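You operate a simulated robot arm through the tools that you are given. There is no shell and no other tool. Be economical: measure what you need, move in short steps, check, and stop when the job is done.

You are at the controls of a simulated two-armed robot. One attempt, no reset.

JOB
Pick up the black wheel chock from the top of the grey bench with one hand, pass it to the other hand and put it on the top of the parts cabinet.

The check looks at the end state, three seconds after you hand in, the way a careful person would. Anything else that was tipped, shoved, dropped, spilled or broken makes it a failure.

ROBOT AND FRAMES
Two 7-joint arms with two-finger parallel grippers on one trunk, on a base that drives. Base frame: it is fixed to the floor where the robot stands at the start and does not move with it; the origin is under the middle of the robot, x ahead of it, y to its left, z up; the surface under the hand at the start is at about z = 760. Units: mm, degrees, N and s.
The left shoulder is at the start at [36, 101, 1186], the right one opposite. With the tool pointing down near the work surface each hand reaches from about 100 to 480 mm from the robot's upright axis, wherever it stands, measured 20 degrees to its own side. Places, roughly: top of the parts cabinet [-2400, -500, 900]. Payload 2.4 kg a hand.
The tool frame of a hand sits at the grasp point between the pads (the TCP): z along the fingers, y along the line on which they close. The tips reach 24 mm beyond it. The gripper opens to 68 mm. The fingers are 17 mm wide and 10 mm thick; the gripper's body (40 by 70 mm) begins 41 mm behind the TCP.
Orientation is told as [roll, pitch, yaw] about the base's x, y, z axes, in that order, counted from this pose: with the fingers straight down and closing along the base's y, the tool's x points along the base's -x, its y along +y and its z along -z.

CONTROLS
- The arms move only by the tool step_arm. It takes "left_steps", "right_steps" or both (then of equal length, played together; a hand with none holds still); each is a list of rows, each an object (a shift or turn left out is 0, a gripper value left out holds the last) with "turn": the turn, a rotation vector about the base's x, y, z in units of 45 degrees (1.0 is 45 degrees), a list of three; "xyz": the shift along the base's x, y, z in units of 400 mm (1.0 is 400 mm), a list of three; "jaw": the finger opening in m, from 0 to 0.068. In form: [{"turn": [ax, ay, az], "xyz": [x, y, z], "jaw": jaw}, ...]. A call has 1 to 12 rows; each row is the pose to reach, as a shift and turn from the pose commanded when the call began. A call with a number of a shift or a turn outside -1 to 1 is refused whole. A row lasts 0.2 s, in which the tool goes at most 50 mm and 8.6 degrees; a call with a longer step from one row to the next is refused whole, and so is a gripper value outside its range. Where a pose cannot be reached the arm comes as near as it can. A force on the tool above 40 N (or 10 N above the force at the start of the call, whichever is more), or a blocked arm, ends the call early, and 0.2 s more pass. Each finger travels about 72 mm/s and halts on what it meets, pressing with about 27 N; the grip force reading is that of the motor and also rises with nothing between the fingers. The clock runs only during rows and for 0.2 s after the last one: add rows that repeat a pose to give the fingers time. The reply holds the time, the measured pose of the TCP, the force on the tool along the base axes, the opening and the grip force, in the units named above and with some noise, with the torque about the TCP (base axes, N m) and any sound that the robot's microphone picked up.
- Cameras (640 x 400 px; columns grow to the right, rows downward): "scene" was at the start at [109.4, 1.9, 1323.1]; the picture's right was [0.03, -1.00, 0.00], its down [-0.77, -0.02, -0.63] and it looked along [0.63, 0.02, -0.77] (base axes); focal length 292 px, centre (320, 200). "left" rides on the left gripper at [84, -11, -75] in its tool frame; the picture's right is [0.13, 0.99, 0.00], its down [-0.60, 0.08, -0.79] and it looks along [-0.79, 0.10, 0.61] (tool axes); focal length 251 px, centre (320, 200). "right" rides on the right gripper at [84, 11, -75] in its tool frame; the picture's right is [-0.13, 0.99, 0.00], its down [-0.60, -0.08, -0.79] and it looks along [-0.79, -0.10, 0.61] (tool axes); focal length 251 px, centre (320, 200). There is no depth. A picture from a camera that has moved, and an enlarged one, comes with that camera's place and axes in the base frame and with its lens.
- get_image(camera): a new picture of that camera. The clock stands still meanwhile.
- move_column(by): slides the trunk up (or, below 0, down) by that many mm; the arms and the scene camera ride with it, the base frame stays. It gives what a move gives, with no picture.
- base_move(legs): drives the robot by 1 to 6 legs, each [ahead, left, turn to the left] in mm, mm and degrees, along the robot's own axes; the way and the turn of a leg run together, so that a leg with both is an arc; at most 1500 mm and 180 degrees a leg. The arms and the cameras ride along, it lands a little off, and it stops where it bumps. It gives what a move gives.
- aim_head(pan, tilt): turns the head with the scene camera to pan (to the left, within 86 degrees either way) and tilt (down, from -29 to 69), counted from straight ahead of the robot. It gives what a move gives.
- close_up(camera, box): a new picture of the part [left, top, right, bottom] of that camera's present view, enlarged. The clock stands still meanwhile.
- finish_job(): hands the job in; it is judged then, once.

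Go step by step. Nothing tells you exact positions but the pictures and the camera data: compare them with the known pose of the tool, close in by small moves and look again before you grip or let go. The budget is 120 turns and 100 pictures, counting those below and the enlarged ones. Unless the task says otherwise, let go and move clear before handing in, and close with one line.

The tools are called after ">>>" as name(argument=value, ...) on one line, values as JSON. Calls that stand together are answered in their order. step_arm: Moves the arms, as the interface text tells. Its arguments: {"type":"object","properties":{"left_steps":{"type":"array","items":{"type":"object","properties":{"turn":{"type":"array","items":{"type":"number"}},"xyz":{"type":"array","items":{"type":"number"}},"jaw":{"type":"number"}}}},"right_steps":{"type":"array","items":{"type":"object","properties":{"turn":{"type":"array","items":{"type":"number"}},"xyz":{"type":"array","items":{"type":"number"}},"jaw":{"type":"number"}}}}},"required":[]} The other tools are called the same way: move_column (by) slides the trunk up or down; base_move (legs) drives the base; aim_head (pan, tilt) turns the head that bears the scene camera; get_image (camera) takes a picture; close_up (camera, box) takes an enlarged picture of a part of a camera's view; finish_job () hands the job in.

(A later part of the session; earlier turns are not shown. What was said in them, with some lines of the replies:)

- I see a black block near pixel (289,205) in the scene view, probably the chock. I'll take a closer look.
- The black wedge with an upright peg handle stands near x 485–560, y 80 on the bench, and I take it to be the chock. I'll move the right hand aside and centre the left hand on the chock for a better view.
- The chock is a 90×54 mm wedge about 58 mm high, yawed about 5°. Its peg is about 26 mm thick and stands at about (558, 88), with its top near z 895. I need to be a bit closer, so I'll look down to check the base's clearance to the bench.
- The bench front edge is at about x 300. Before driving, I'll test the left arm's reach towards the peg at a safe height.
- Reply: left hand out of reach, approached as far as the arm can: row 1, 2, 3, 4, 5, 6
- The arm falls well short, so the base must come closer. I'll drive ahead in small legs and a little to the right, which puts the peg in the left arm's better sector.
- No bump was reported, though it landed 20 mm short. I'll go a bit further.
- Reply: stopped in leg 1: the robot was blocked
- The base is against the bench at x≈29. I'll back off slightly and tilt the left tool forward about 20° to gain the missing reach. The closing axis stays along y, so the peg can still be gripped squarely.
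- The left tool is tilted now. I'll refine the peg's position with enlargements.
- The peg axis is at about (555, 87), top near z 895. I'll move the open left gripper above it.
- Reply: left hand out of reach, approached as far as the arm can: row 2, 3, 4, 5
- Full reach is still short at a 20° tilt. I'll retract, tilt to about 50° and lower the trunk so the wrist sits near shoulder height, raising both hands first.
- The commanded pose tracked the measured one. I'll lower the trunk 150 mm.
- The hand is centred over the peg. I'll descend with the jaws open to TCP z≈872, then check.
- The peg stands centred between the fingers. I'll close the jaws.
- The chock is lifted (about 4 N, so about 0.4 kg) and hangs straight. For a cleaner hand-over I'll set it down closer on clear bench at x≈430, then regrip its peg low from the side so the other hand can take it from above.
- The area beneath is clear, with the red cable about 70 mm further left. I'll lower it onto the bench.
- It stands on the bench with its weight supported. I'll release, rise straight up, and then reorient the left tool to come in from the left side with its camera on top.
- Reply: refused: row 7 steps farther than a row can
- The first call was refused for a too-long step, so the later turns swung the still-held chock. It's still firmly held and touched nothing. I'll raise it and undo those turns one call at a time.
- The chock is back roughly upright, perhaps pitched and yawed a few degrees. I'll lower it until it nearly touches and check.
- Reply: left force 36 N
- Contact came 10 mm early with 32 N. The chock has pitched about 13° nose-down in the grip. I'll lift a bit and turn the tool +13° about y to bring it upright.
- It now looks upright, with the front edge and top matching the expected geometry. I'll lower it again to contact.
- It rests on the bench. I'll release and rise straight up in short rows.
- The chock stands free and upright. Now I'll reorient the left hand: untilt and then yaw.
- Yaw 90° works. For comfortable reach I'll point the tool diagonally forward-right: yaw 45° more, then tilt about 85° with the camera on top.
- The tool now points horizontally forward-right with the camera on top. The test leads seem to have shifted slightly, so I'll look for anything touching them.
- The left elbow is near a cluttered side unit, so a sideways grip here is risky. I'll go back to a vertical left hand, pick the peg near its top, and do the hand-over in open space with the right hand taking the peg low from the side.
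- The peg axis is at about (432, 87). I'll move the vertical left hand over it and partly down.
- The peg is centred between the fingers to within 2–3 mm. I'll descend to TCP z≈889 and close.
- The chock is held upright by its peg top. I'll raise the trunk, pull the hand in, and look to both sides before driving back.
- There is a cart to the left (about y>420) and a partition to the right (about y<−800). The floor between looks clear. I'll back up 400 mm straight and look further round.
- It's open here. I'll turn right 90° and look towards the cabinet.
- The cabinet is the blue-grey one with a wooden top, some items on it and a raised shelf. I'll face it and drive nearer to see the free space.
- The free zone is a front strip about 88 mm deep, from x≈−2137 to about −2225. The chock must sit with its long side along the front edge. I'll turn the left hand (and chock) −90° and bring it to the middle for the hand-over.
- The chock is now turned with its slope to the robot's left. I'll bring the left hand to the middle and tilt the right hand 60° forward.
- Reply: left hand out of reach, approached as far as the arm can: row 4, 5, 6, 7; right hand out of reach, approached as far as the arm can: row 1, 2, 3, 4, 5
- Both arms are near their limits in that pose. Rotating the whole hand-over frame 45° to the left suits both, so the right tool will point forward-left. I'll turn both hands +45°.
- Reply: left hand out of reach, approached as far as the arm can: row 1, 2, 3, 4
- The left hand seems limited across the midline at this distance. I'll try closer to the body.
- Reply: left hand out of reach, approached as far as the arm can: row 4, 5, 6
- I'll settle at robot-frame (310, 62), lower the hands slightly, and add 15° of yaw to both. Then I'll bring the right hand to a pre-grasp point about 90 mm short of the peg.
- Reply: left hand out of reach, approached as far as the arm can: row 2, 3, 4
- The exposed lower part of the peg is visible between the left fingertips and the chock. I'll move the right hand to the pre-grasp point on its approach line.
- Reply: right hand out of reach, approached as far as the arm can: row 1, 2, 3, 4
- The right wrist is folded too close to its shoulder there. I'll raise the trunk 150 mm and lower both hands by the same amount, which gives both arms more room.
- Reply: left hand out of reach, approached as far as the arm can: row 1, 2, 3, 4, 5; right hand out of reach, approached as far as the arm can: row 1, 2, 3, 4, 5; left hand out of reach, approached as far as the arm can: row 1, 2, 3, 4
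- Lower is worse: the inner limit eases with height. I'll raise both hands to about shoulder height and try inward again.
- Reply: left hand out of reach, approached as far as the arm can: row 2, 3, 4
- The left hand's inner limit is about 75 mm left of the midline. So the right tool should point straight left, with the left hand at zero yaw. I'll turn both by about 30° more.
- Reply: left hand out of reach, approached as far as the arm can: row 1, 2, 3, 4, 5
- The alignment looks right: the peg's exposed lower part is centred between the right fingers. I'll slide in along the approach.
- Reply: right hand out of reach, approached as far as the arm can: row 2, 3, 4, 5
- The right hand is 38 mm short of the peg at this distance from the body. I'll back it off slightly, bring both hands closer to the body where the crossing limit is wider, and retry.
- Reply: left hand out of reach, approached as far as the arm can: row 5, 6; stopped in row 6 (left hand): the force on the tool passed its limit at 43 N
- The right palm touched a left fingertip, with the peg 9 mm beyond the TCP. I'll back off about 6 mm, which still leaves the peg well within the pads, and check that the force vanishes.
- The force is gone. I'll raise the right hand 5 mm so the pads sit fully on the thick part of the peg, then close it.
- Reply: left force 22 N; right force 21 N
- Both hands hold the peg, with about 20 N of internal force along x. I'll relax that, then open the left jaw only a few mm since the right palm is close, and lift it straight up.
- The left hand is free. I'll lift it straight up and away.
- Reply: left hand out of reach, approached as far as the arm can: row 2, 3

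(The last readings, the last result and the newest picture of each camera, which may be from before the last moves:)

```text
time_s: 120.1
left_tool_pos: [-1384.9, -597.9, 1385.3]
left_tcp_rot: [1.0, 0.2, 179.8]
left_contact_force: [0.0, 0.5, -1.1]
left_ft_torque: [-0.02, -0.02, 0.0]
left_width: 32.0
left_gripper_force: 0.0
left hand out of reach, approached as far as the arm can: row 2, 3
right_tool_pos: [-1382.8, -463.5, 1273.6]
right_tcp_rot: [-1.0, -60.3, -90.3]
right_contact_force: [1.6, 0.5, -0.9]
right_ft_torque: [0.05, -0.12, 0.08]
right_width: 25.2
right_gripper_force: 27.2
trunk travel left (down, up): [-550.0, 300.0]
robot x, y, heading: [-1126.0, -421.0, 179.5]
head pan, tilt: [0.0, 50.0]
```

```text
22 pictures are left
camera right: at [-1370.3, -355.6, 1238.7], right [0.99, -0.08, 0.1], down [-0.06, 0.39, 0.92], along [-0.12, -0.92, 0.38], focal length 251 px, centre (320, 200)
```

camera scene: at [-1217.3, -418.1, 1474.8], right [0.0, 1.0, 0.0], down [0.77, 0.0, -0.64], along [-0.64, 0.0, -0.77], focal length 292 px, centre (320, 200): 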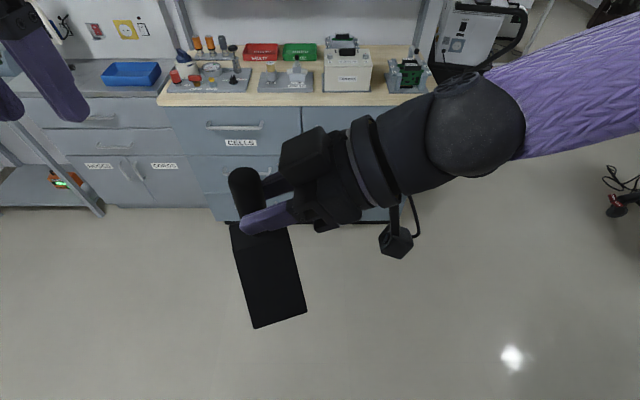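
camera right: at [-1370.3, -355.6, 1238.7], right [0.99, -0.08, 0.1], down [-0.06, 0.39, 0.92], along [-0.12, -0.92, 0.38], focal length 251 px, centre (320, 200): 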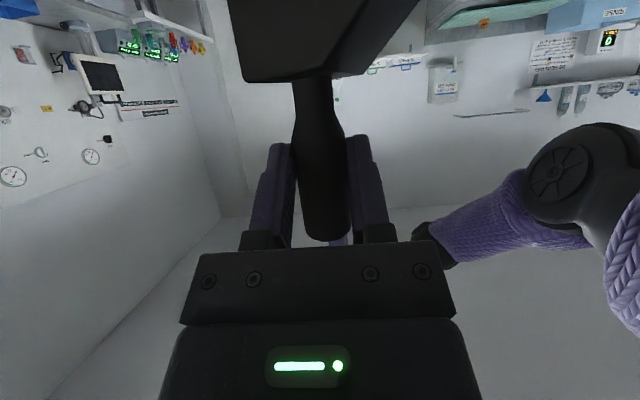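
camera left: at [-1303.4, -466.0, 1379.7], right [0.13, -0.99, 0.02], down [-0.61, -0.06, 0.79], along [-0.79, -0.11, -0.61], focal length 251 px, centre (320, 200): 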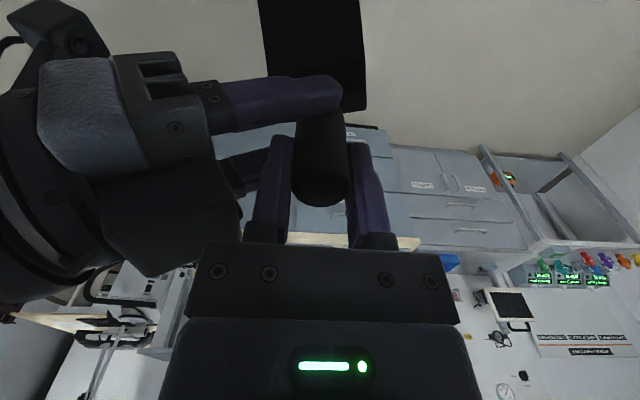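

The pass is done and the right hand holds the chock alone. Now I'll move the right hand to its own side and swing it back to point forward, so the chock's long side runs along the cabinet front.

>>> step_arm(right_steps=[{"xyz": [-0.02, 0.1, 0]}, {"xyz": [-0.05, 0.2, 0]}, {"xyz": [-0.08, 0.3, 0]}, {"xyz": [-0.12, 0.4, 0]}, {"xyz": [-0.16, 0.5, 0]}, {"xyz": [-0.2, 0.6, 0]}, {"xyz": [-0.21, 0.68, 0]}, {"xyz": [-0.21, 0.68, 0]}])

>>> step_arm(right_steps=[{"turn": [0, 0, -0.15]}, {"turn": [0, 0, -0.3]}, {"turn": [0, 0, -0.45]}, {"turn": [0, 0, -0.6]}, {"turn": [0, 0, -0.75]}, {"turn": [0, 0, -0.9]}, {"turn": [0, 0, -1.0]}, {"turn": [0, 0, -1.0]}])

>>> step_arm(right_steps=[{"turn": [0, 0, -0.15]}, {"turn": [0, 0, -0.3]}, {"turn": [0, 0, -0.45]}, {"turn": [0, 0, -0.6]}, {"turn": [0, 0, -0.75]}, {"turn": [0, 0, -0.9]}, {"turn": [0, 0, -1.0]}, {"turn": [0, 0, -1.0]}])

>>> get_image(camera="scene")

>>> get_image(camera="right")

```text
time_s: 121.9
left_tool_pos: [-1386.4, -597.1, 1383.9]
left_tcp_rot: [1.0, 0.2, 179.9]
left_contact_force: [0.3, 0.2, 0.2]
left_ft_torque: [0.0, 0.01, 0.0]
left_width: 31.9
left_gripper_force: 0.2
right_tool_pos: [-1466.7, -191.5, 1272.6]
right_tcp_rot: [-0.9, -60.3, -90.3]
right_contact_force: [-1.1, -0.2, 0.6]
right_ft_torque: [0.05, 0.13, 0.02]
right_width: 25.0
right_gripper_force: 27.3
trunk travel left (down, up): [-550.0, 300.0]
robot x, y, heading: [-1120.7, -417.3, 179.9]
head pan, tilt: [0.0, 50.0]
```

```text
time_s: 123.7
left_tool_pos: [-1385.8, -596.7, 1384.8]
left_tcp_rot: [1.1, 0.1, 179.8]
left_contact_force: [0.2, 0.7, 0.4]
left_ft_torque: [0.0, -0.01, -0.04]
left_width: 31.9
left_gripper_force: 0.1
right_tool_pos: [-1468.2, -191.3, 1273.7]
right_tcp_rot: [-0.9, -60.3, -135.3]
right_contact_force: [2.0, -0.3, 0.5]
right_ft_torque: [-0.07, -0.11, 0.05]
right_width: 25.1
right_gripper_force: 27.2
trunk travel left (down, up): [-550.0, 300.0]
robot x, y, heading: [-1125.4, -419.9, 179.8]
head pan, tilt: [0.0, 50.0]
```

```text
time_s: 125.5
left_tool_pos: [-1385.8, -596.9, 1384.4]
left_tcp_rot: [1.1, 0.1, 179.8]
left_contact_force: [-0.1, 0.0, 0.0]
left_ft_torque: [0.03, -0.05, -0.02]
left_width: 32.1
left_gripper_force: 0.0
right_tool_pos: [-1475.4, -188.0, 1274.6]
right_tcp_rot: [-0.9, -60.2, 179.7]
right_contact_force: [-0.4, -0.8, -0.5]
right_ft_torque: [-0.09, -0.02, 0.02]
right_width: 25.1
right_gripper_force: 26.8
right hand out of reach, approached as far as the arm can: row 6, 7, 8
trunk travel left (down, up): [-550.0, 300.0]
robot x, y, heading: [-1128.7, -418.6, 180.0]
head pan, tilt: [0.0, 50.0]
```

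```text
21 pictures are left
camera scene: at [-1217.4, -417.7, 1474.8], right [0.0, 1.0, 0.0], down [0.77, 0.0, -0.64], along [-0.64, 0.0, -0.77], focal length 292 px, centre (320, 200)
```

scene: 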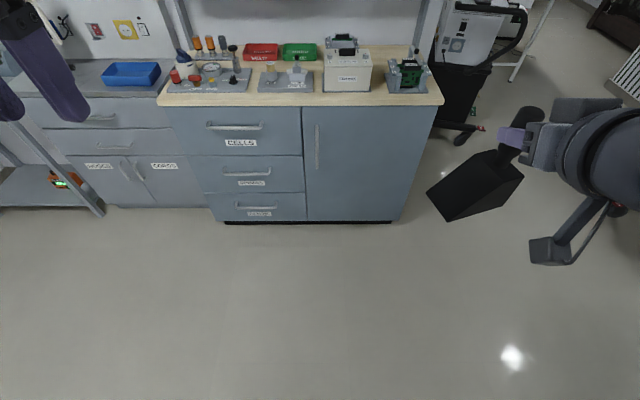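

```text
20 pictures are left
camera right: at [-1368.1, -199.9, 1239.6], right [-0.08, -0.99, 0.1], down [0.39, 0.06, 0.92], along [-0.92, 0.12, 0.38], focal length 251 px, centre (320, 200)
```

right: 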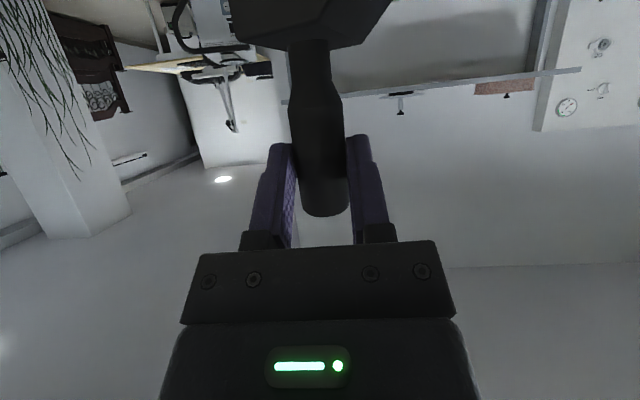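

The peg seems to have slipped about 15 mm downward in the right grip during the swing. I'll hold still briefly to see whether it's still creeping.

>>> step_arm(right_steps=[{"jaw": 0.0}, {"jaw": 0.0}, {"jaw": 0.0}, {"jaw": 0.0}])

>>> get_image(camera="right")

```text
time_s: 126.5
left_tool_pos: [-1385.8, -596.3, 1384.9]
left_tcp_rot: [1.1, 0.1, 179.8]
left_contact_force: [0.0, 0.3, 0.1]
left_ft_torque: [-0.01, -0.02, 0.01]
left_width: 32.2
left_gripper_force: 0.0
right_tool_pos: [-1475.1, -188.3, 1275.5]
right_tcp_rot: [-1.1, -60.3, 179.7]
right_contact_force: [0.2, 0.5, 0.4]
right_ft_torque: [0.11, -0.04, 0.01]
right_width: 25.0
right_gripper_force: 27.1
trunk travel left (down, up): [-550.0, 300.0]
robot x, y, heading: [-1126.8, -416.5, 179.7]
head pan, tilt: [0.0, 50.0]
```

```text
19 pictures are left
camera right: at [-1368.2, -199.9, 1239.6], right [-0.08, -0.99, 0.1], down [0.39, 0.06, 0.92], along [-0.92, 0.12, 0.38], focal length 251 px, centre (320, 200)
```

right: 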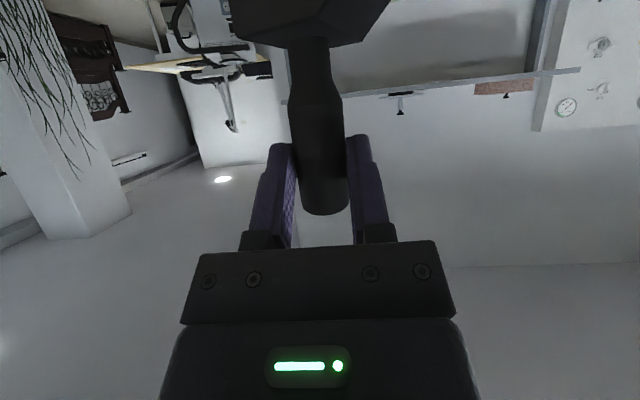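

It's creeping slowly, so I'll go straight to the cabinet. The peg's y (about −188) already lines up with a usable stretch of the front strip. I'll drive 660 mm ahead, then lower the trunk.

>>> base_move(legs=[[660, 0, 0]])

>>> get_image(camera="right")

>>> get_image(camera="scene")

```text
time_s: 130.2
left_tool_pos: [-2052.9, -596.5, 1384.2]
left_tcp_rot: [1.1, 0.2, 179.9]
left_contact_force: [-0.4, 0.5, 1.2]
left_ft_torque: [0.03, -0.02, -0.02]
left_width: 32.0
left_gripper_force: 0.0
right_tool_pos: [-2141.9, -186.1, 1275.2]
right_tcp_rot: [-1.0, -60.1, 179.8]
right_contact_force: [0.6, 0.3, -0.8]
right_ft_torque: [0.09, -0.01, -0.03]
right_width: 25.1
right_gripper_force: 26.9
trunk travel left (down, up): [-550.0, 300.0]
robot x, y, heading: [-1797.5, -418.8, 180.0]
head pan, tilt: [0.0, 50.0]
```

```text
18 pictures are left
camera right: at [-2035.4, -198.4, 1239.5], right [-0.08, -0.99, 0.1], down [0.39, 0.06, 0.92], along [-0.92, 0.12, 0.38], focal length 251 px, centre (320, 200)
```

right: 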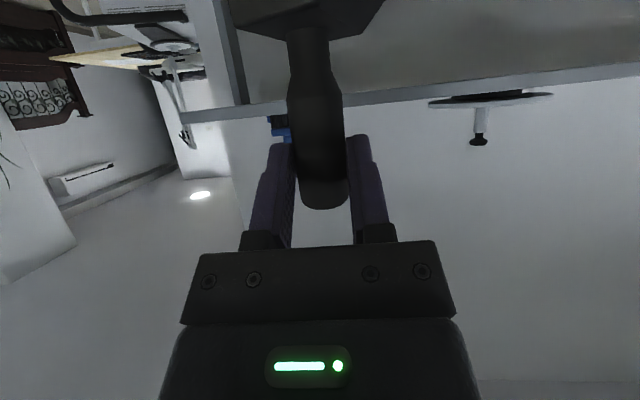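

```text
17 pictures are left
camera scene: at [-1884.3, -416.0, 1474.7], right [0.0, 1.0, 0.0], down [0.77, 0.0, -0.64], along [-0.64, 0.0, -0.77], focal length 292 px, centre (320, 200)
```

scene: 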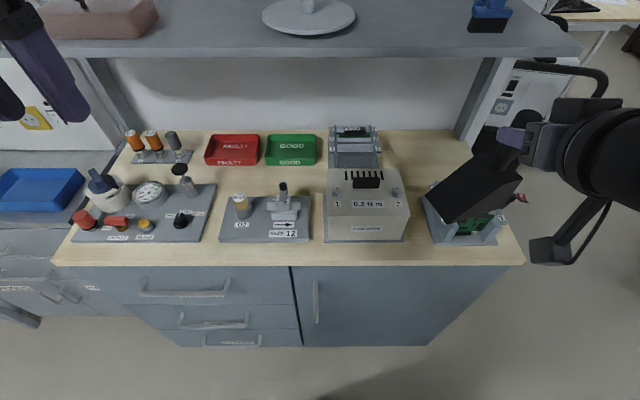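

The creep is slow, with enough margin left. I need a sharper measure of the strip in front of the fan box and the green device.

>>> close_up(camera="scene", box=[310, 170, 550, 290])

```text
2.67 times, centred on (430, 230) of scene
camera zoom: at [-1884.3, -416.0, 1474.7], right [0.0, 1.0, 0.0], down [0.77, 0.0, -0.64], along [-0.64, 0.0, -0.77], focal length 779 px, centre (27, 120)
```

zoom: 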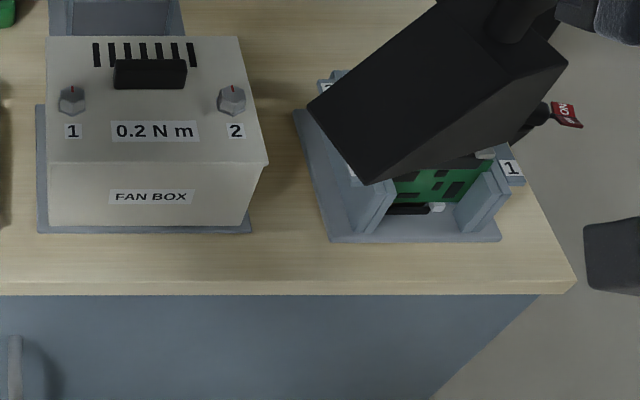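

The front strip is only about 45 mm deep, too narrow. The open patch behind the middle tray and in front of the red/green bins (x −2390…−2485, y −690…−420) fits well. I'll shift left and closer at this height, then lower the trunk partly.

>>> base_move(legs=[[95, 342, 0]])

>>> move_column(by=-110)

>>> get_image(camera="right")

>>> get_image(camera="scene")

```text
time_s: 132.5
left_tool_pos: [-2146.2, -935.8, 1384.2]
left_tcp_rot: [1.1, 0.1, -179.9]
left_contact_force: [0.5, -0.7, 0.5]
left_ft_torque: [0.01, -0.02, 0.0]
left_width: 32.1
left_gripper_force: 0.2
right_tool_pos: [-2237.1, -526.3, 1274.7]
right_tcp_rot: [-1.1, -60.2, 180.0]
right_contact_force: [-0.5, -0.2, 1.0]
right_ft_torque: [0.12, -0.05, -0.02]
right_width: 25.0
right_gripper_force: 26.9
trunk travel left (down, up): [-550.0, 300.0]
robot x, y, heading: [-1885.5, -756.0, 180.0]
head pan, tilt: [0.0, 50.0]
```

```text
time_s: 133.9
left_tool_pos: [-2146.3, -934.6, 1274.4]
left_tcp_rot: [1.1, 0.0, -180.1]
left_contact_force: [-0.9, -0.1, 0.5]
left_ft_torque: [-0.03, 0.03, 0.02]
left_width: 32.2
left_gripper_force: 0.2
right_tool_pos: [-2241.7, -524.4, 1156.8]
right_tcp_rot: [-0.8, -58.8, 179.8]
right_contact_force: [-0.5, -0.5, 0.7]
right_ft_torque: [-0.1, 0.0, 0.09]
right_width: 24.9
right_gripper_force: 27.1
trunk travel left (down, up): [-440.0, 410.0]
robot x, y, heading: [-1886.9, -757.1, 179.9]
head pan, tilt: [0.0, 50.0]
```

```text
15 pictures are left
camera right: at [-2134.2, -537.1, 1124.5], right [-0.08, -0.99, 0.1], down [0.37, 0.07, 0.93], along [-0.93, 0.11, 0.36], focal length 251 px, centre (320, 200)
```

right: 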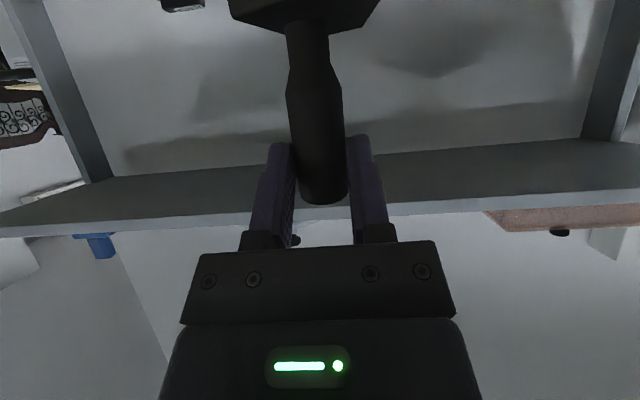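

```text
14 pictures are left
camera scene: at [-1988.1, -755.0, 1364.4], right [0.0, 1.0, 0.0], down [0.77, 0.0, -0.64], along [-0.64, 0.0, -0.77], focal length 292 px, centre (320, 200)
```

scene: 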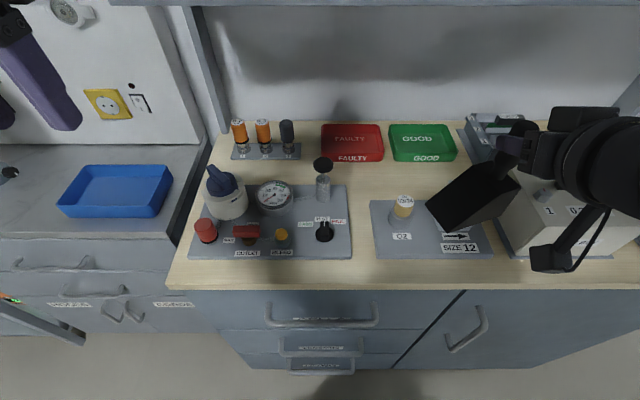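

The free patch measures about 115 mm deep (x −2378…−2493) and 250 mm wide (y −700…−440). I'll extend the arm over it at this height while turning −19° to square up the chock.

>>> step_arm(right_steps=[{"xyz": [-0.07, -0.007, 0], "turn": [0, 0, -0.11]}, {"xyz": [-0.15, -0.015, 0], "turn": [0, 0, -0.22]}, {"xyz": [-0.23, -0.023, 0], "turn": [0, 0, -0.33]}, {"xyz": [-0.31, -0.032, 0], "turn": [0, 0, -0.42]}, {"xyz": [-0.39, -0.04, 0], "turn": [0, 0, -0.42]}, {"xyz": [-0.4525, -0.047, 0], "turn": [0, 0, -0.42]}, {"xyz": [-0.4525, -0.047, 0], "turn": [0, 0, -0.42]}])

>>> close_up(camera="scene", box=[280, 70, 560, 270])

```text
time_s: 135.5
left_tool_pos: [-2146.3, -935.0, 1273.7]
left_tcp_rot: [1.0, 0.1, -179.9]
left_contact_force: [0.2, -1.3, 1.2]
left_ft_torque: [0.03, 0.01, -0.01]
left_width: 31.7
left_gripper_force: 0.1
right_tool_pos: [-2423.4, -545.6, 1156.3]
right_tcp_rot: [-1.0, -58.8, 161.0]
right_contact_force: [-0.1, -0.1, 0.3]
right_ft_torque: [0.11, -0.09, 0.0]
right_width: 24.9
right_gripper_force: 27.1
trunk travel left (down, up): [-440.0, 410.0]
robot x, y, heading: [-1883.6, -752.8, 179.6]
head pan, tilt: [0.0, 50.0]
```

```text
2.00 times, centred on (420, 170) of scene
camera zoom: at [-1988.3, -755.1, 1364.3], right [0.0, 1.0, 0.0], down [0.77, 0.0, -0.64], along [-0.64, 0.0, -0.77], focal length 584 px, centre (120, 260)
```

zoom: 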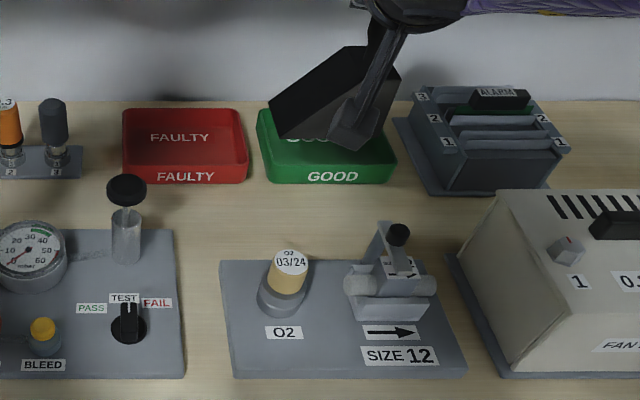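

The chock is square and above the patch, but lowering here would put the hand's hanging camera onto the O2 cylinder. I'll shift the base 62 mm left so the camera comes down in the gap between the two trays.

>>> base_move(legs=[[0, 62, 0]])

>>> close_up(camera="scene", box=[280, 70, 560, 270])

```text
time_s: 136.5
left_tool_pos: [-2147.8, -997.8, 1275.1]
left_tcp_rot: [1.0, 0.1, -180.0]
left_contact_force: [0.6, -0.4, 1.3]
left_ft_torque: [0.02, 0.01, -0.03]
left_width: 31.8
left_gripper_force: 0.1
right_tool_pos: [-2423.3, -608.0, 1157.1]
right_tcp_rot: [-1.1, -58.9, 161.1]
right_contact_force: [-0.1, -0.4, 0.3]
right_ft_torque: [0.09, -0.03, 0.01]
right_width: 24.9
right_gripper_force: 26.9
trunk travel left (down, up): [-440.0, 410.0]
robot x, y, heading: [-1886.7, -818.0, 179.8]
head pan, tilt: [0.0, 50.0]
```

```text
2.00 times, centred on (420, 170) of scene
camera zoom: at [-1988.6, -818.5, 1364.3], right [0.0, 1.0, 0.0], down [0.77, 0.0, -0.64], along [-0.64, 0.0, -0.77], focal length 584 px, centre (120, 260)
```

zoom: 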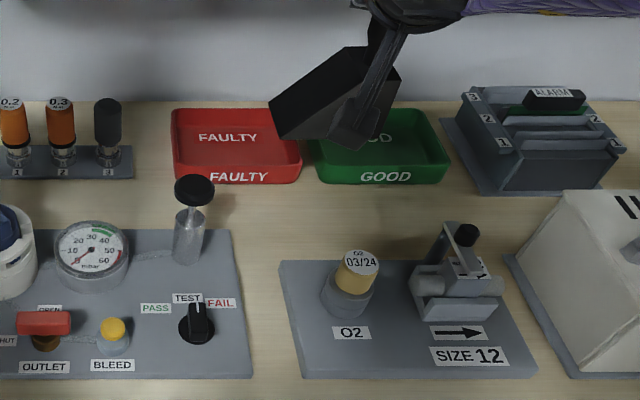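

The camera now clears the cylinder. I'll lower most of the way with the trunk.

>>> move_column(by=-105)

>>> get_image(camera="right")

>>> get_image(camera="scene")

```text
time_s: 137.8
left_tool_pos: [-2147.1, -996.9, 1170.2]
left_tcp_rot: [1.1, 0.1, -180.0]
left_contact_force: [1.0, 0.5, 0.2]
left_ft_torque: [-0.01, 0.0, -0.02]
left_width: 32.2
left_gripper_force: 0.0
right_tool_pos: [-2422.4, -606.0, 1052.2]
right_tcp_rot: [-0.9, -58.9, 161.0]
right_contact_force: [0.3, 0.9, -0.6]
right_ft_torque: [0.05, -0.09, 0.02]
right_width: 25.1
right_gripper_force: 27.0
trunk travel left (down, up): [-335.0, 514.0]
robot x, y, heading: [-1886.9, -815.1, 180.0]
head pan, tilt: [0.0, 50.0]
```

```text
11 pictures are left
camera right: at [-2325.0, -652.6, 1019.5], right [-0.4, -0.91, 0.1], down [0.37, -0.06, 0.93], along [-0.84, 0.41, 0.36], focal length 251 px, centre (320, 200)
```

right: 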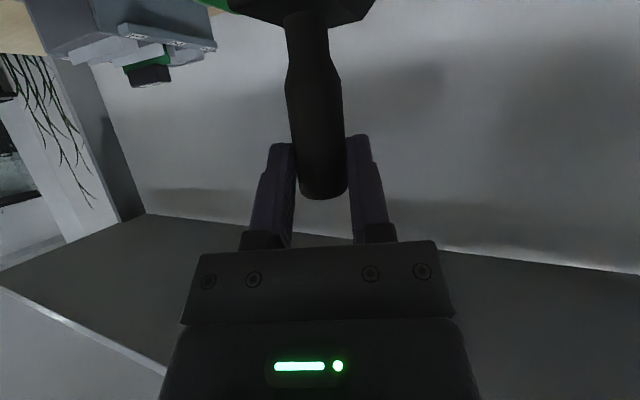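

```text
10 pictures are left
camera scene: at [-2003.9, -817.3, 1258.6], right [0.0, 1.0, 0.0], down [0.77, 0.0, -0.64], along [-0.64, 0.0, -0.77], focal length 292 px, centre (320, 200)
```

scene: 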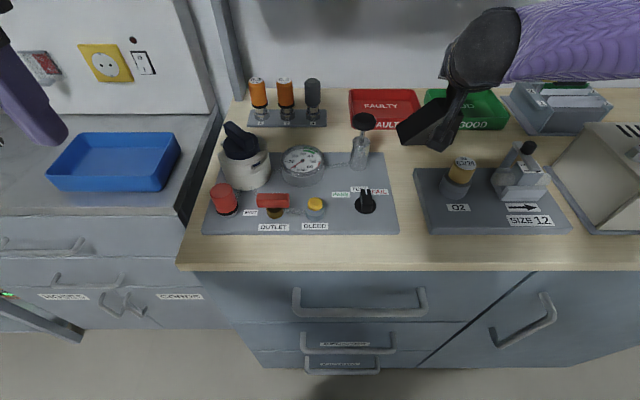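

All clear underneath. I'll lower by arm gently, watching the force.

>>> step_arm(right_steps=[{"xyz": [0, -0.01, -0.02]}, {"xyz": [0, -0.01, -0.04]}, {"xyz": [0, -0.01, -0.06]}, {"xyz": [0, -0.01, -0.06]}])

>>> close_up(camera="scene", box=[340, 60, 540, 220])

```text
time_s: 138.8
left_tool_pos: [-2146.0, -997.4, 1168.7]
left_tcp_rot: [1.1, 0.2, -180.0]
left_contact_force: [-1.1, 0.6, -1.2]
left_ft_torque: [-0.02, 0.0, 0.02]
left_width: 31.8
left_gripper_force: 0.0
right_tool_pos: [-2422.9, -610.8, 1028.7]
right_tcp_rot: [-0.9, -58.9, 161.0]
right_contact_force: [0.2, 0.3, -0.2]
right_ft_torque: [0.09, -0.07, -0.04]
right_width: 24.9
right_gripper_force: 27.2
trunk travel left (down, up): [-335.0, 514.0]
robot x, y, heading: [-1888.1, -821.5, 179.8]
head pan, tilt: [0.0, 50.0]
```

```text
2.50 times, centred on (440, 140) of scene
camera zoom: at [-2004.1, -817.3, 1258.5], right [0.0, 1.0, 0.0], down [0.77, 0.0, -0.64], along [-0.64, 0.0, -0.77], focal length 730 px, centre (20, 350)
```

zoom: 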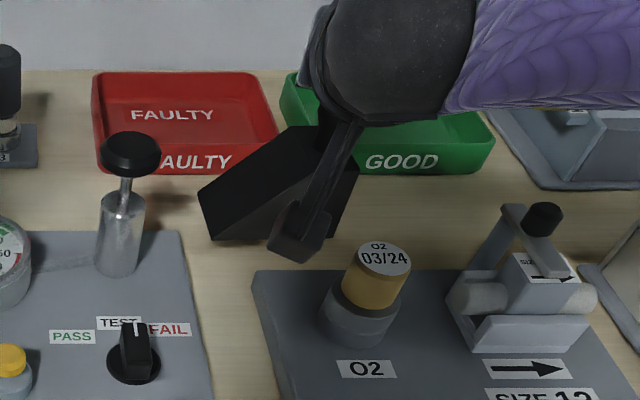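

It's nearly down and everything is clear. I'll continue in small steps until contact.

>>> step_arm(right_steps=[{"xyz": [0, 0, -0.01]}, {"xyz": [0, 0, -0.01]}])

>>> step_arm(right_steps=[{"xyz": [0, 0, -0.007]}, {"xyz": [0, 0, -0.007]}])

>>> step_arm(right_steps=[{"xyz": [0, 0, -0.005]}, {"xyz": [0, 0, -0.005]}])

```text
time_s: 139.4
left_tool_pos: [-2146.2, -997.9, 1169.9]
left_tcp_rot: [1.1, 0.1, -180.0]
left_contact_force: [-0.6, -1.0, -0.1]
left_ft_torque: [0.03, 0.01, -0.04]
left_width: 31.9
left_gripper_force: 0.0
right_tool_pos: [-2422.5, -612.0, 1024.5]
right_tcp_rot: [-1.0, -58.9, 161.1]
right_contact_force: [0.9, 0.2, 0.3]
right_ft_torque: [0.06, -0.04, 0.03]
right_width: 24.8
right_gripper_force: 27.1
trunk travel left (down, up): [-335.0, 514.0]
robot x, y, heading: [-1882.5, -814.2, 179.8]
head pan, tilt: [0.0, 50.0]
```

```text
time_s: 140.1
left_tool_pos: [-2146.1, -997.7, 1169.7]
left_tcp_rot: [1.1, 0.0, -180.1]
left_contact_force: [-0.9, 0.6, 0.0]
left_ft_torque: [0.02, 0.0, 0.0]
left_width: 32.1
left_gripper_force: 0.1
right_tool_pos: [-2422.9, -611.0, 1021.0]
right_tcp_rot: [-1.0, -58.8, 160.9]
right_contact_force: [0.8, 0.9, -0.4]
right_ft_torque: [0.06, -0.03, -0.01]
right_width: 24.9
right_gripper_force: 27.1
trunk travel left (down, up): [-335.0, 514.0]
robot x, y, heading: [-1888.0, -819.4, 179.9]
head pan, tilt: [0.0, 50.0]
```

```text
time_s: 140.7
left_tool_pos: [-2147.6, -998.0, 1168.8]
left_tcp_rot: [1.2, 0.0, -180.0]
left_contact_force: [-0.3, 0.0, 0.6]
left_ft_torque: [-0.04, -0.03, -0.02]
left_width: 31.8
left_gripper_force: 0.0
right_tool_pos: [-2423.5, -611.2, 1020.1]
right_tcp_rot: [-0.9, -58.8, 161.0]
right_contact_force: [-0.1, 0.6, -0.3]
right_ft_torque: [0.12, -0.06, 0.0]
right_width: 25.0
right_gripper_force: 26.9
trunk travel left (down, up): [-335.0, 514.0]
robot x, y, heading: [-1884.4, -820.8, 179.8]
head pan, tilt: [0.0, 50.0]
```

>>> step_arm(right_steps=[{"xyz": [0, 0, -0.007]}, {"xyz": [0, 0, -0.007]}])

>>> step_arm(right_steps=[{"xyz": [0, 0, -0.005]}, {"xyz": [0, 0, -0.005]}])

>>> close_up(camera="scene", box=[380, 80, 480, 180])

```text
time_s: 141.2
left_tool_pos: [-2146.6, -996.4, 1170.0]
left_tcp_rot: [1.1, 0.2, -180.1]
left_contact_force: [0.1, 0.7, 0.5]
left_ft_torque: [-0.02, -0.04, 0.02]
left_width: 31.9
left_gripper_force: 0.2
right_tool_pos: [-2422.8, -610.5, 1017.0]
right_tcp_rot: [-0.9, -58.8, 161.0]
right_contact_force: [-0.7, -0.7, 0.4]
right_ft_torque: [-0.12, 0.01, 0.0]
right_width: 24.8
right_gripper_force: 26.8
trunk travel left (down, up): [-335.0, 514.0]
robot x, y, heading: [-1884.3, -816.5, 179.8]
head pan, tilt: [0.0, 50.0]
```

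```text
time_s: 141.8
left_tool_pos: [-2146.1, -995.8, 1168.1]
left_tcp_rot: [1.1, 0.1, -180.0]
left_contact_force: [0.6, -0.3, 0.6]
left_ft_torque: [0.01, 0.02, 0.02]
left_width: 32.2
left_gripper_force: 0.0
right_tool_pos: [-2423.0, -609.6, 1015.0]
right_tcp_rot: [-1.0, -58.8, 161.0]
right_contact_force: [0.8, -0.1, 0.2]
right_ft_torque: [0.05, -0.07, 0.02]
right_width: 24.9
right_gripper_force: 27.1
trunk travel left (down, up): [-335.0, 514.0]
robot x, y, heading: [-1883.9, -815.6, 180.1]
head pan, tilt: [0.0, 50.0]
```

```text
4.00 times, centred on (430, 130) of scene
camera zoom: at [-2004.1, -817.3, 1258.5], right [0.0, 1.0, 0.0], down [0.77, 0.0, -0.64], along [-0.64, 0.0, -0.77], focal length 1168 px, centre (-120, 480)
```

zoom: 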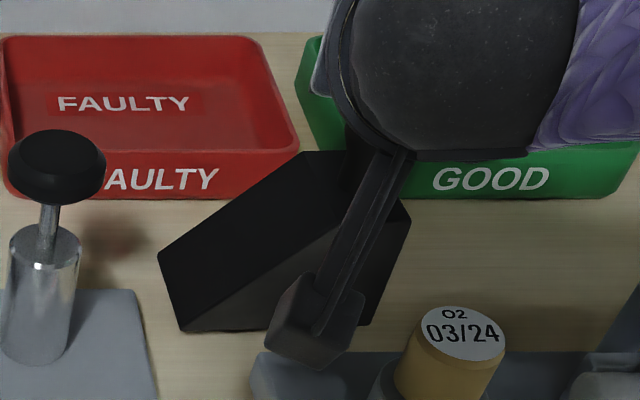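

>>> step_arm(right_steps=[{"xyz": [0, 0, -0.006]}, {"xyz": [0, 0, -0.006]}])

>>> step_arm(right_steps=[{"xyz": [0, 0, -0.005]}, {"xyz": [0, 0, -0.005]}])

```text
time_s: 142.4
left_tool_pos: [-2146.4, -997.7, 1168.7]
left_tcp_rot: [1.2, 0.1, -180.1]
left_contact_force: [-0.3, -0.3, -0.7]
left_ft_torque: [-0.03, -0.01, -0.01]
left_width: 32.0
left_gripper_force: 0.0
right_tool_pos: [-2423.9, -610.2, 1010.6]
right_tcp_rot: [-1.0, -58.8, 161.0]
right_contact_force: [-0.4, -0.3, -0.2]
right_ft_torque: [0.06, -0.05, 0.02]
right_width: 25.2
right_gripper_force: 27.0
trunk travel left (down, up): [-335.0, 514.0]
robot x, y, heading: [-1885.4, -813.6, 179.7]
head pan, tilt: [0.0, 50.0]
```

```text
time_s: 143.1
left_tool_pos: [-2145.9, -996.9, 1169.4]
left_tcp_rot: [1.1, 0.1, -180.0]
left_contact_force: [0.4, -0.9, 0.1]
left_ft_torque: [0.03, -0.04, -0.02]
left_width: 32.0
left_gripper_force: 0.0
right_tool_pos: [-2423.9, -610.3, 1009.0]
right_tcp_rot: [-1.0, -58.9, 161.0]
right_contact_force: [0.2, -0.4, 1.4]
right_ft_torque: [0.04, -0.04, 0.01]
right_width: 25.1
right_gripper_force: 27.2
trunk travel left (down, up): [-335.0, 514.0]
robot x, y, heading: [-1885.1, -817.2, 179.9]
head pan, tilt: [0.0, 50.0]
```

>>> step_arm(right_steps=[{"xyz": [0, 0, -0.006]}, {"xyz": [0, 0, -0.006]}])

>>> step_arm(right_steps=[{"xyz": [0, 0, -0.006]}, {"xyz": [0, 0, -0.006]}])

>>> close_up(camera="scene", box=[380, 80, 480, 180])

```text
time_s: 143.7
left_tool_pos: [-2145.7, -995.6, 1169.0]
left_tcp_rot: [1.1, 0.1, -180.0]
left_contact_force: [-0.5, -0.2, -0.7]
left_ft_torque: [0.0, 0.01, 0.0]
left_width: 32.1
left_gripper_force: 0.1
right_tool_pos: [-2423.0, -610.3, 1009.1]
right_tcp_rot: [-0.9, -58.9, 160.8]
right_contact_force: [-1.1, 0.5, 5.8]
right_ft_torque: [-0.42, 0.46, -0.13]
right_width: 25.2
right_gripper_force: 26.9
trunk travel left (down, up): [-335.0, 514.0]
robot x, y, heading: [-1885.6, -813.4, 179.9]
head pan, tilt: [0.0, 50.0]
```

```text
time_s: 144.2
left_tool_pos: [-2145.1, -997.0, 1170.8]
left_tcp_rot: [1.1, 0.0, 180.1]
left_contact_force: [-0.6, -0.9, 0.2]
left_ft_torque: [0.03, 0.01, -0.01]
left_width: 32.2
left_gripper_force: 0.0
right_tool_pos: [-2421.6, -611.1, 1008.2]
right_tcp_rot: [-0.8, -59.2, 160.9]
right_contact_force: [-0.5, 2.8, 24.6]
right_ft_torque: [-0.13, 1.12, -0.23]
right_width: 25.1
right_gripper_force: 26.7
trunk travel left (down, up): [-335.0, 514.0]
robot x, y, heading: [-1886.1, -817.2, 180.0]
head pan, tilt: [0.0, 50.0]
```

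```text
4.00 times, centred on (430, 130) of scene
camera zoom: at [-2001.6, -817.7, 1259.0], right [0.0, 1.0, 0.0], down [0.77, 0.0, -0.64], along [-0.64, 0.0, -0.77], focal length 1168 px, centre (-120, 480)
```

zoom: 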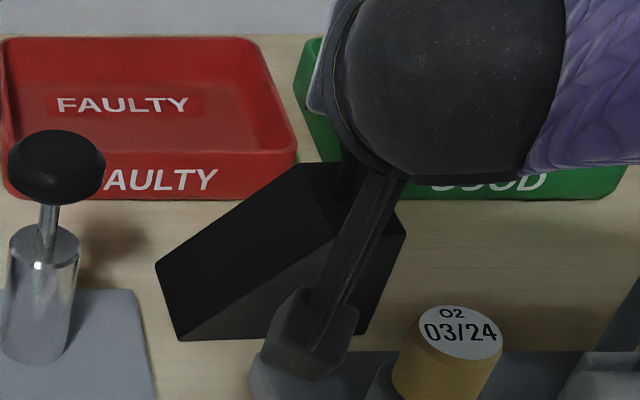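

The chock has contacted, its back edge first, so it is within a couple of degrees of level. I'll ease the pressure and open the jaw.

>>> step_arm(right_steps=[{"xyz": [0, 0, 0.006]}, {"xyz": [0, 0, 0.006]}, {"xyz": [0, 0, 0.006], "jaw": 0.03}, {"xyz": [0, 0, 0.006], "jaw": 0.045}, {"xyz": [0, 0, 0.006], "jaw": 0.06}, {"xyz": [0, 0, 0.006], "jaw": 0.06}, {"xyz": [0, 0, 0.006], "jaw": 0.06}])

>>> get_image(camera="right")

>>> close_up(camera="scene", box=[380, 80, 480, 180])

```text
time_s: 145.8
left_tool_pos: [-2147.4, -997.1, 1169.4]
left_tcp_rot: [1.1, 0.0, -179.9]
left_contact_force: [-0.1, 0.2, -0.2]
left_ft_torque: [0.0, -0.01, 0.01]
left_width: 31.9
left_gripper_force: 0.1
right_tool_pos: [-2423.0, -610.4, 1008.5]
right_tcp_rot: [-1.0, -58.8, 161.0]
right_contact_force: [0.4, -0.2, 0.5]
right_ft_torque: [0.02, -0.03, 0.02]
right_width: 60.2
right_gripper_force: 0.0
trunk travel left (down, up): [-335.0, 514.0]
robot x, y, heading: [-1886.7, -818.2, 179.6]
head pan, tilt: [0.0, 50.0]
```

```text
6 pictures are left
camera right: at [-2324.9, -656.3, 975.0], right [-0.4, -0.91, 0.1], down [0.37, -0.06, 0.93], along [-0.84, 0.41, 0.36], focal length 251 px, centre (320, 200)
```

right: 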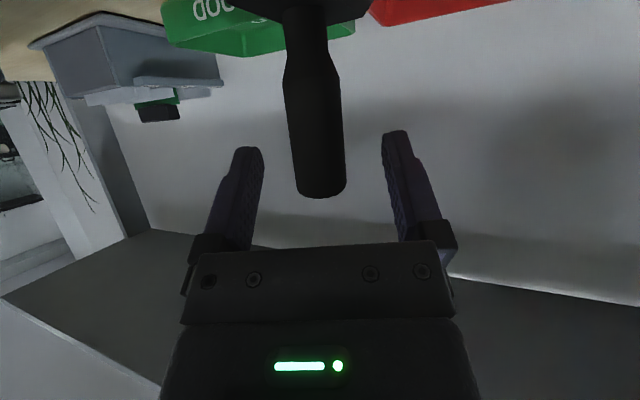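

```text
4.00 times, centred on (430, 130) of scene
camera zoom: at [-2003.8, -817.4, 1258.5], right [0.0, 1.0, 0.0], down [0.77, 0.0, -0.64], along [-0.64, 0.0, -0.77], focal length 1168 px, centre (-120, 480)
```

zoom: 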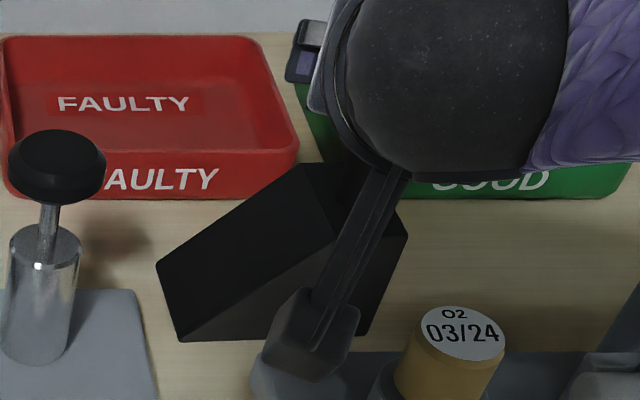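

Released, and the chock stands on the cabinet top. I'll retreat backwards and up along the tool axis.

>>> step_arm(right_steps=[{"xyz": [0.04, -0.012, 0.027]}, {"xyz": [0.1, -0.03, 0.065]}, {"xyz": [0.17, -0.05, 0.11]}, {"xyz": [0.24, -0.07, 0.16]}, {"xyz": [0.3, -0.08, 0.22]}, {"xyz": [0.36, -0.08, 0.3]}, {"xyz": [0.36, -0.08, 0.38]}, {"xyz": [0.36, -0.08, 0.38]}])

>>> get_image(camera="scene")

```text
time_s: 147.7
left_tool_pos: [-2146.2, -997.2, 1169.9]
left_tcp_rot: [1.1, 0.2, -180.0]
left_contact_force: [0.2, -0.7, 0.4]
left_ft_torque: [0.01, 0.01, 0.0]
left_width: 31.9
left_gripper_force: 0.0
right_tool_pos: [-2277.2, -642.7, 1159.0]
right_tcp_rot: [-0.9, -58.8, 161.1]
right_contact_force: [-0.5, 0.0, -0.2]
right_ft_torque: [-0.02, 0.03, -0.04]
right_width: 59.8
right_gripper_force: 0.0
trunk travel left (down, up): [-335.0, 514.0]
robot x, y, heading: [-1886.5, -815.9, 180.0]
head pan, tilt: [0.0, 50.0]
```

```text
4 pictures are left
camera scene: at [-2003.8, -817.4, 1258.5], right [0.0, 1.0, 0.0], down [0.77, 0.0, -0.64], along [-0.64, 0.0, -0.77], focal length 292 px, centre (320, 200)
```

scene: 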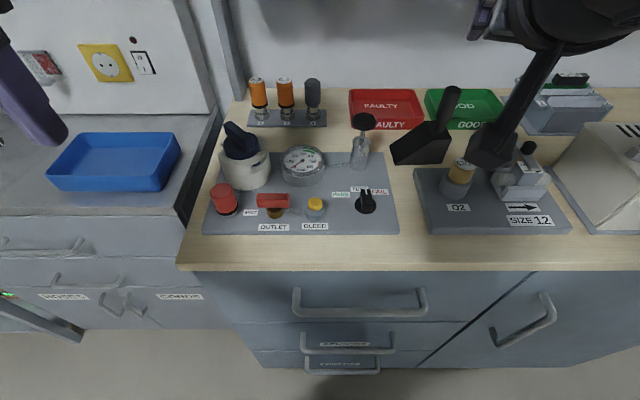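

The chock stands upright and free on the cabinet top, and the neighbouring items are undisturbed. I'll back the base off and take a last check.

>>> base_move(legs=[[-250, 0, 0]])

>>> close_up(camera="scene", box=[200, 20, 560, 240])

```text
time_s: 149.5
left_tool_pos: [-1898.8, -997.2, 1169.5]
left_tcp_rot: [1.1, 0.0, -179.9]
left_contact_force: [-0.3, 0.4, -0.5]
left_ft_torque: [-0.03, -0.01, 0.02]
left_width: 31.9
left_gripper_force: 0.1
right_tool_pos: [-2028.7, -643.2, 1158.8]
right_tcp_rot: [-0.9, -58.8, 161.0]
right_contact_force: [-0.1, 0.3, 0.5]
right_ft_torque: [0.02, -0.01, -0.04]
right_width: 60.0
right_gripper_force: 0.2
trunk travel left (down, up): [-335.0, 514.0]
robot x, y, heading: [-1637.7, -815.8, 179.8]
head pan, tilt: [0.0, 50.0]
```

```text
1.78 times, centred on (380, 130) of scene
camera zoom: at [-1755.4, -817.8, 1258.6], right [0.0, 1.0, 0.0], down [0.77, 0.0, -0.64], along [-0.64, 0.0, -0.77], focal length 519 px, centre (213, 324)
```

zoom: 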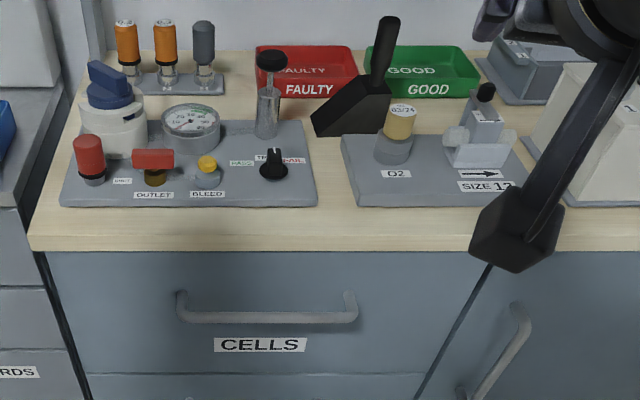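

The chock rests flat and free on the cabinet top, nothing else there has been disturbed, and both hands are clear. I'm handing in.

>>> finish_job()

```text
The job is handed in.
```

The chock was picked up from the grey bench with the left hand, passed to the right, and now stands upright on the parts cabinet, clear of the items around it. One hiccup: I set it down once on the bench to regrip, and during that step the test leads there may have shifted by a few millimetres.
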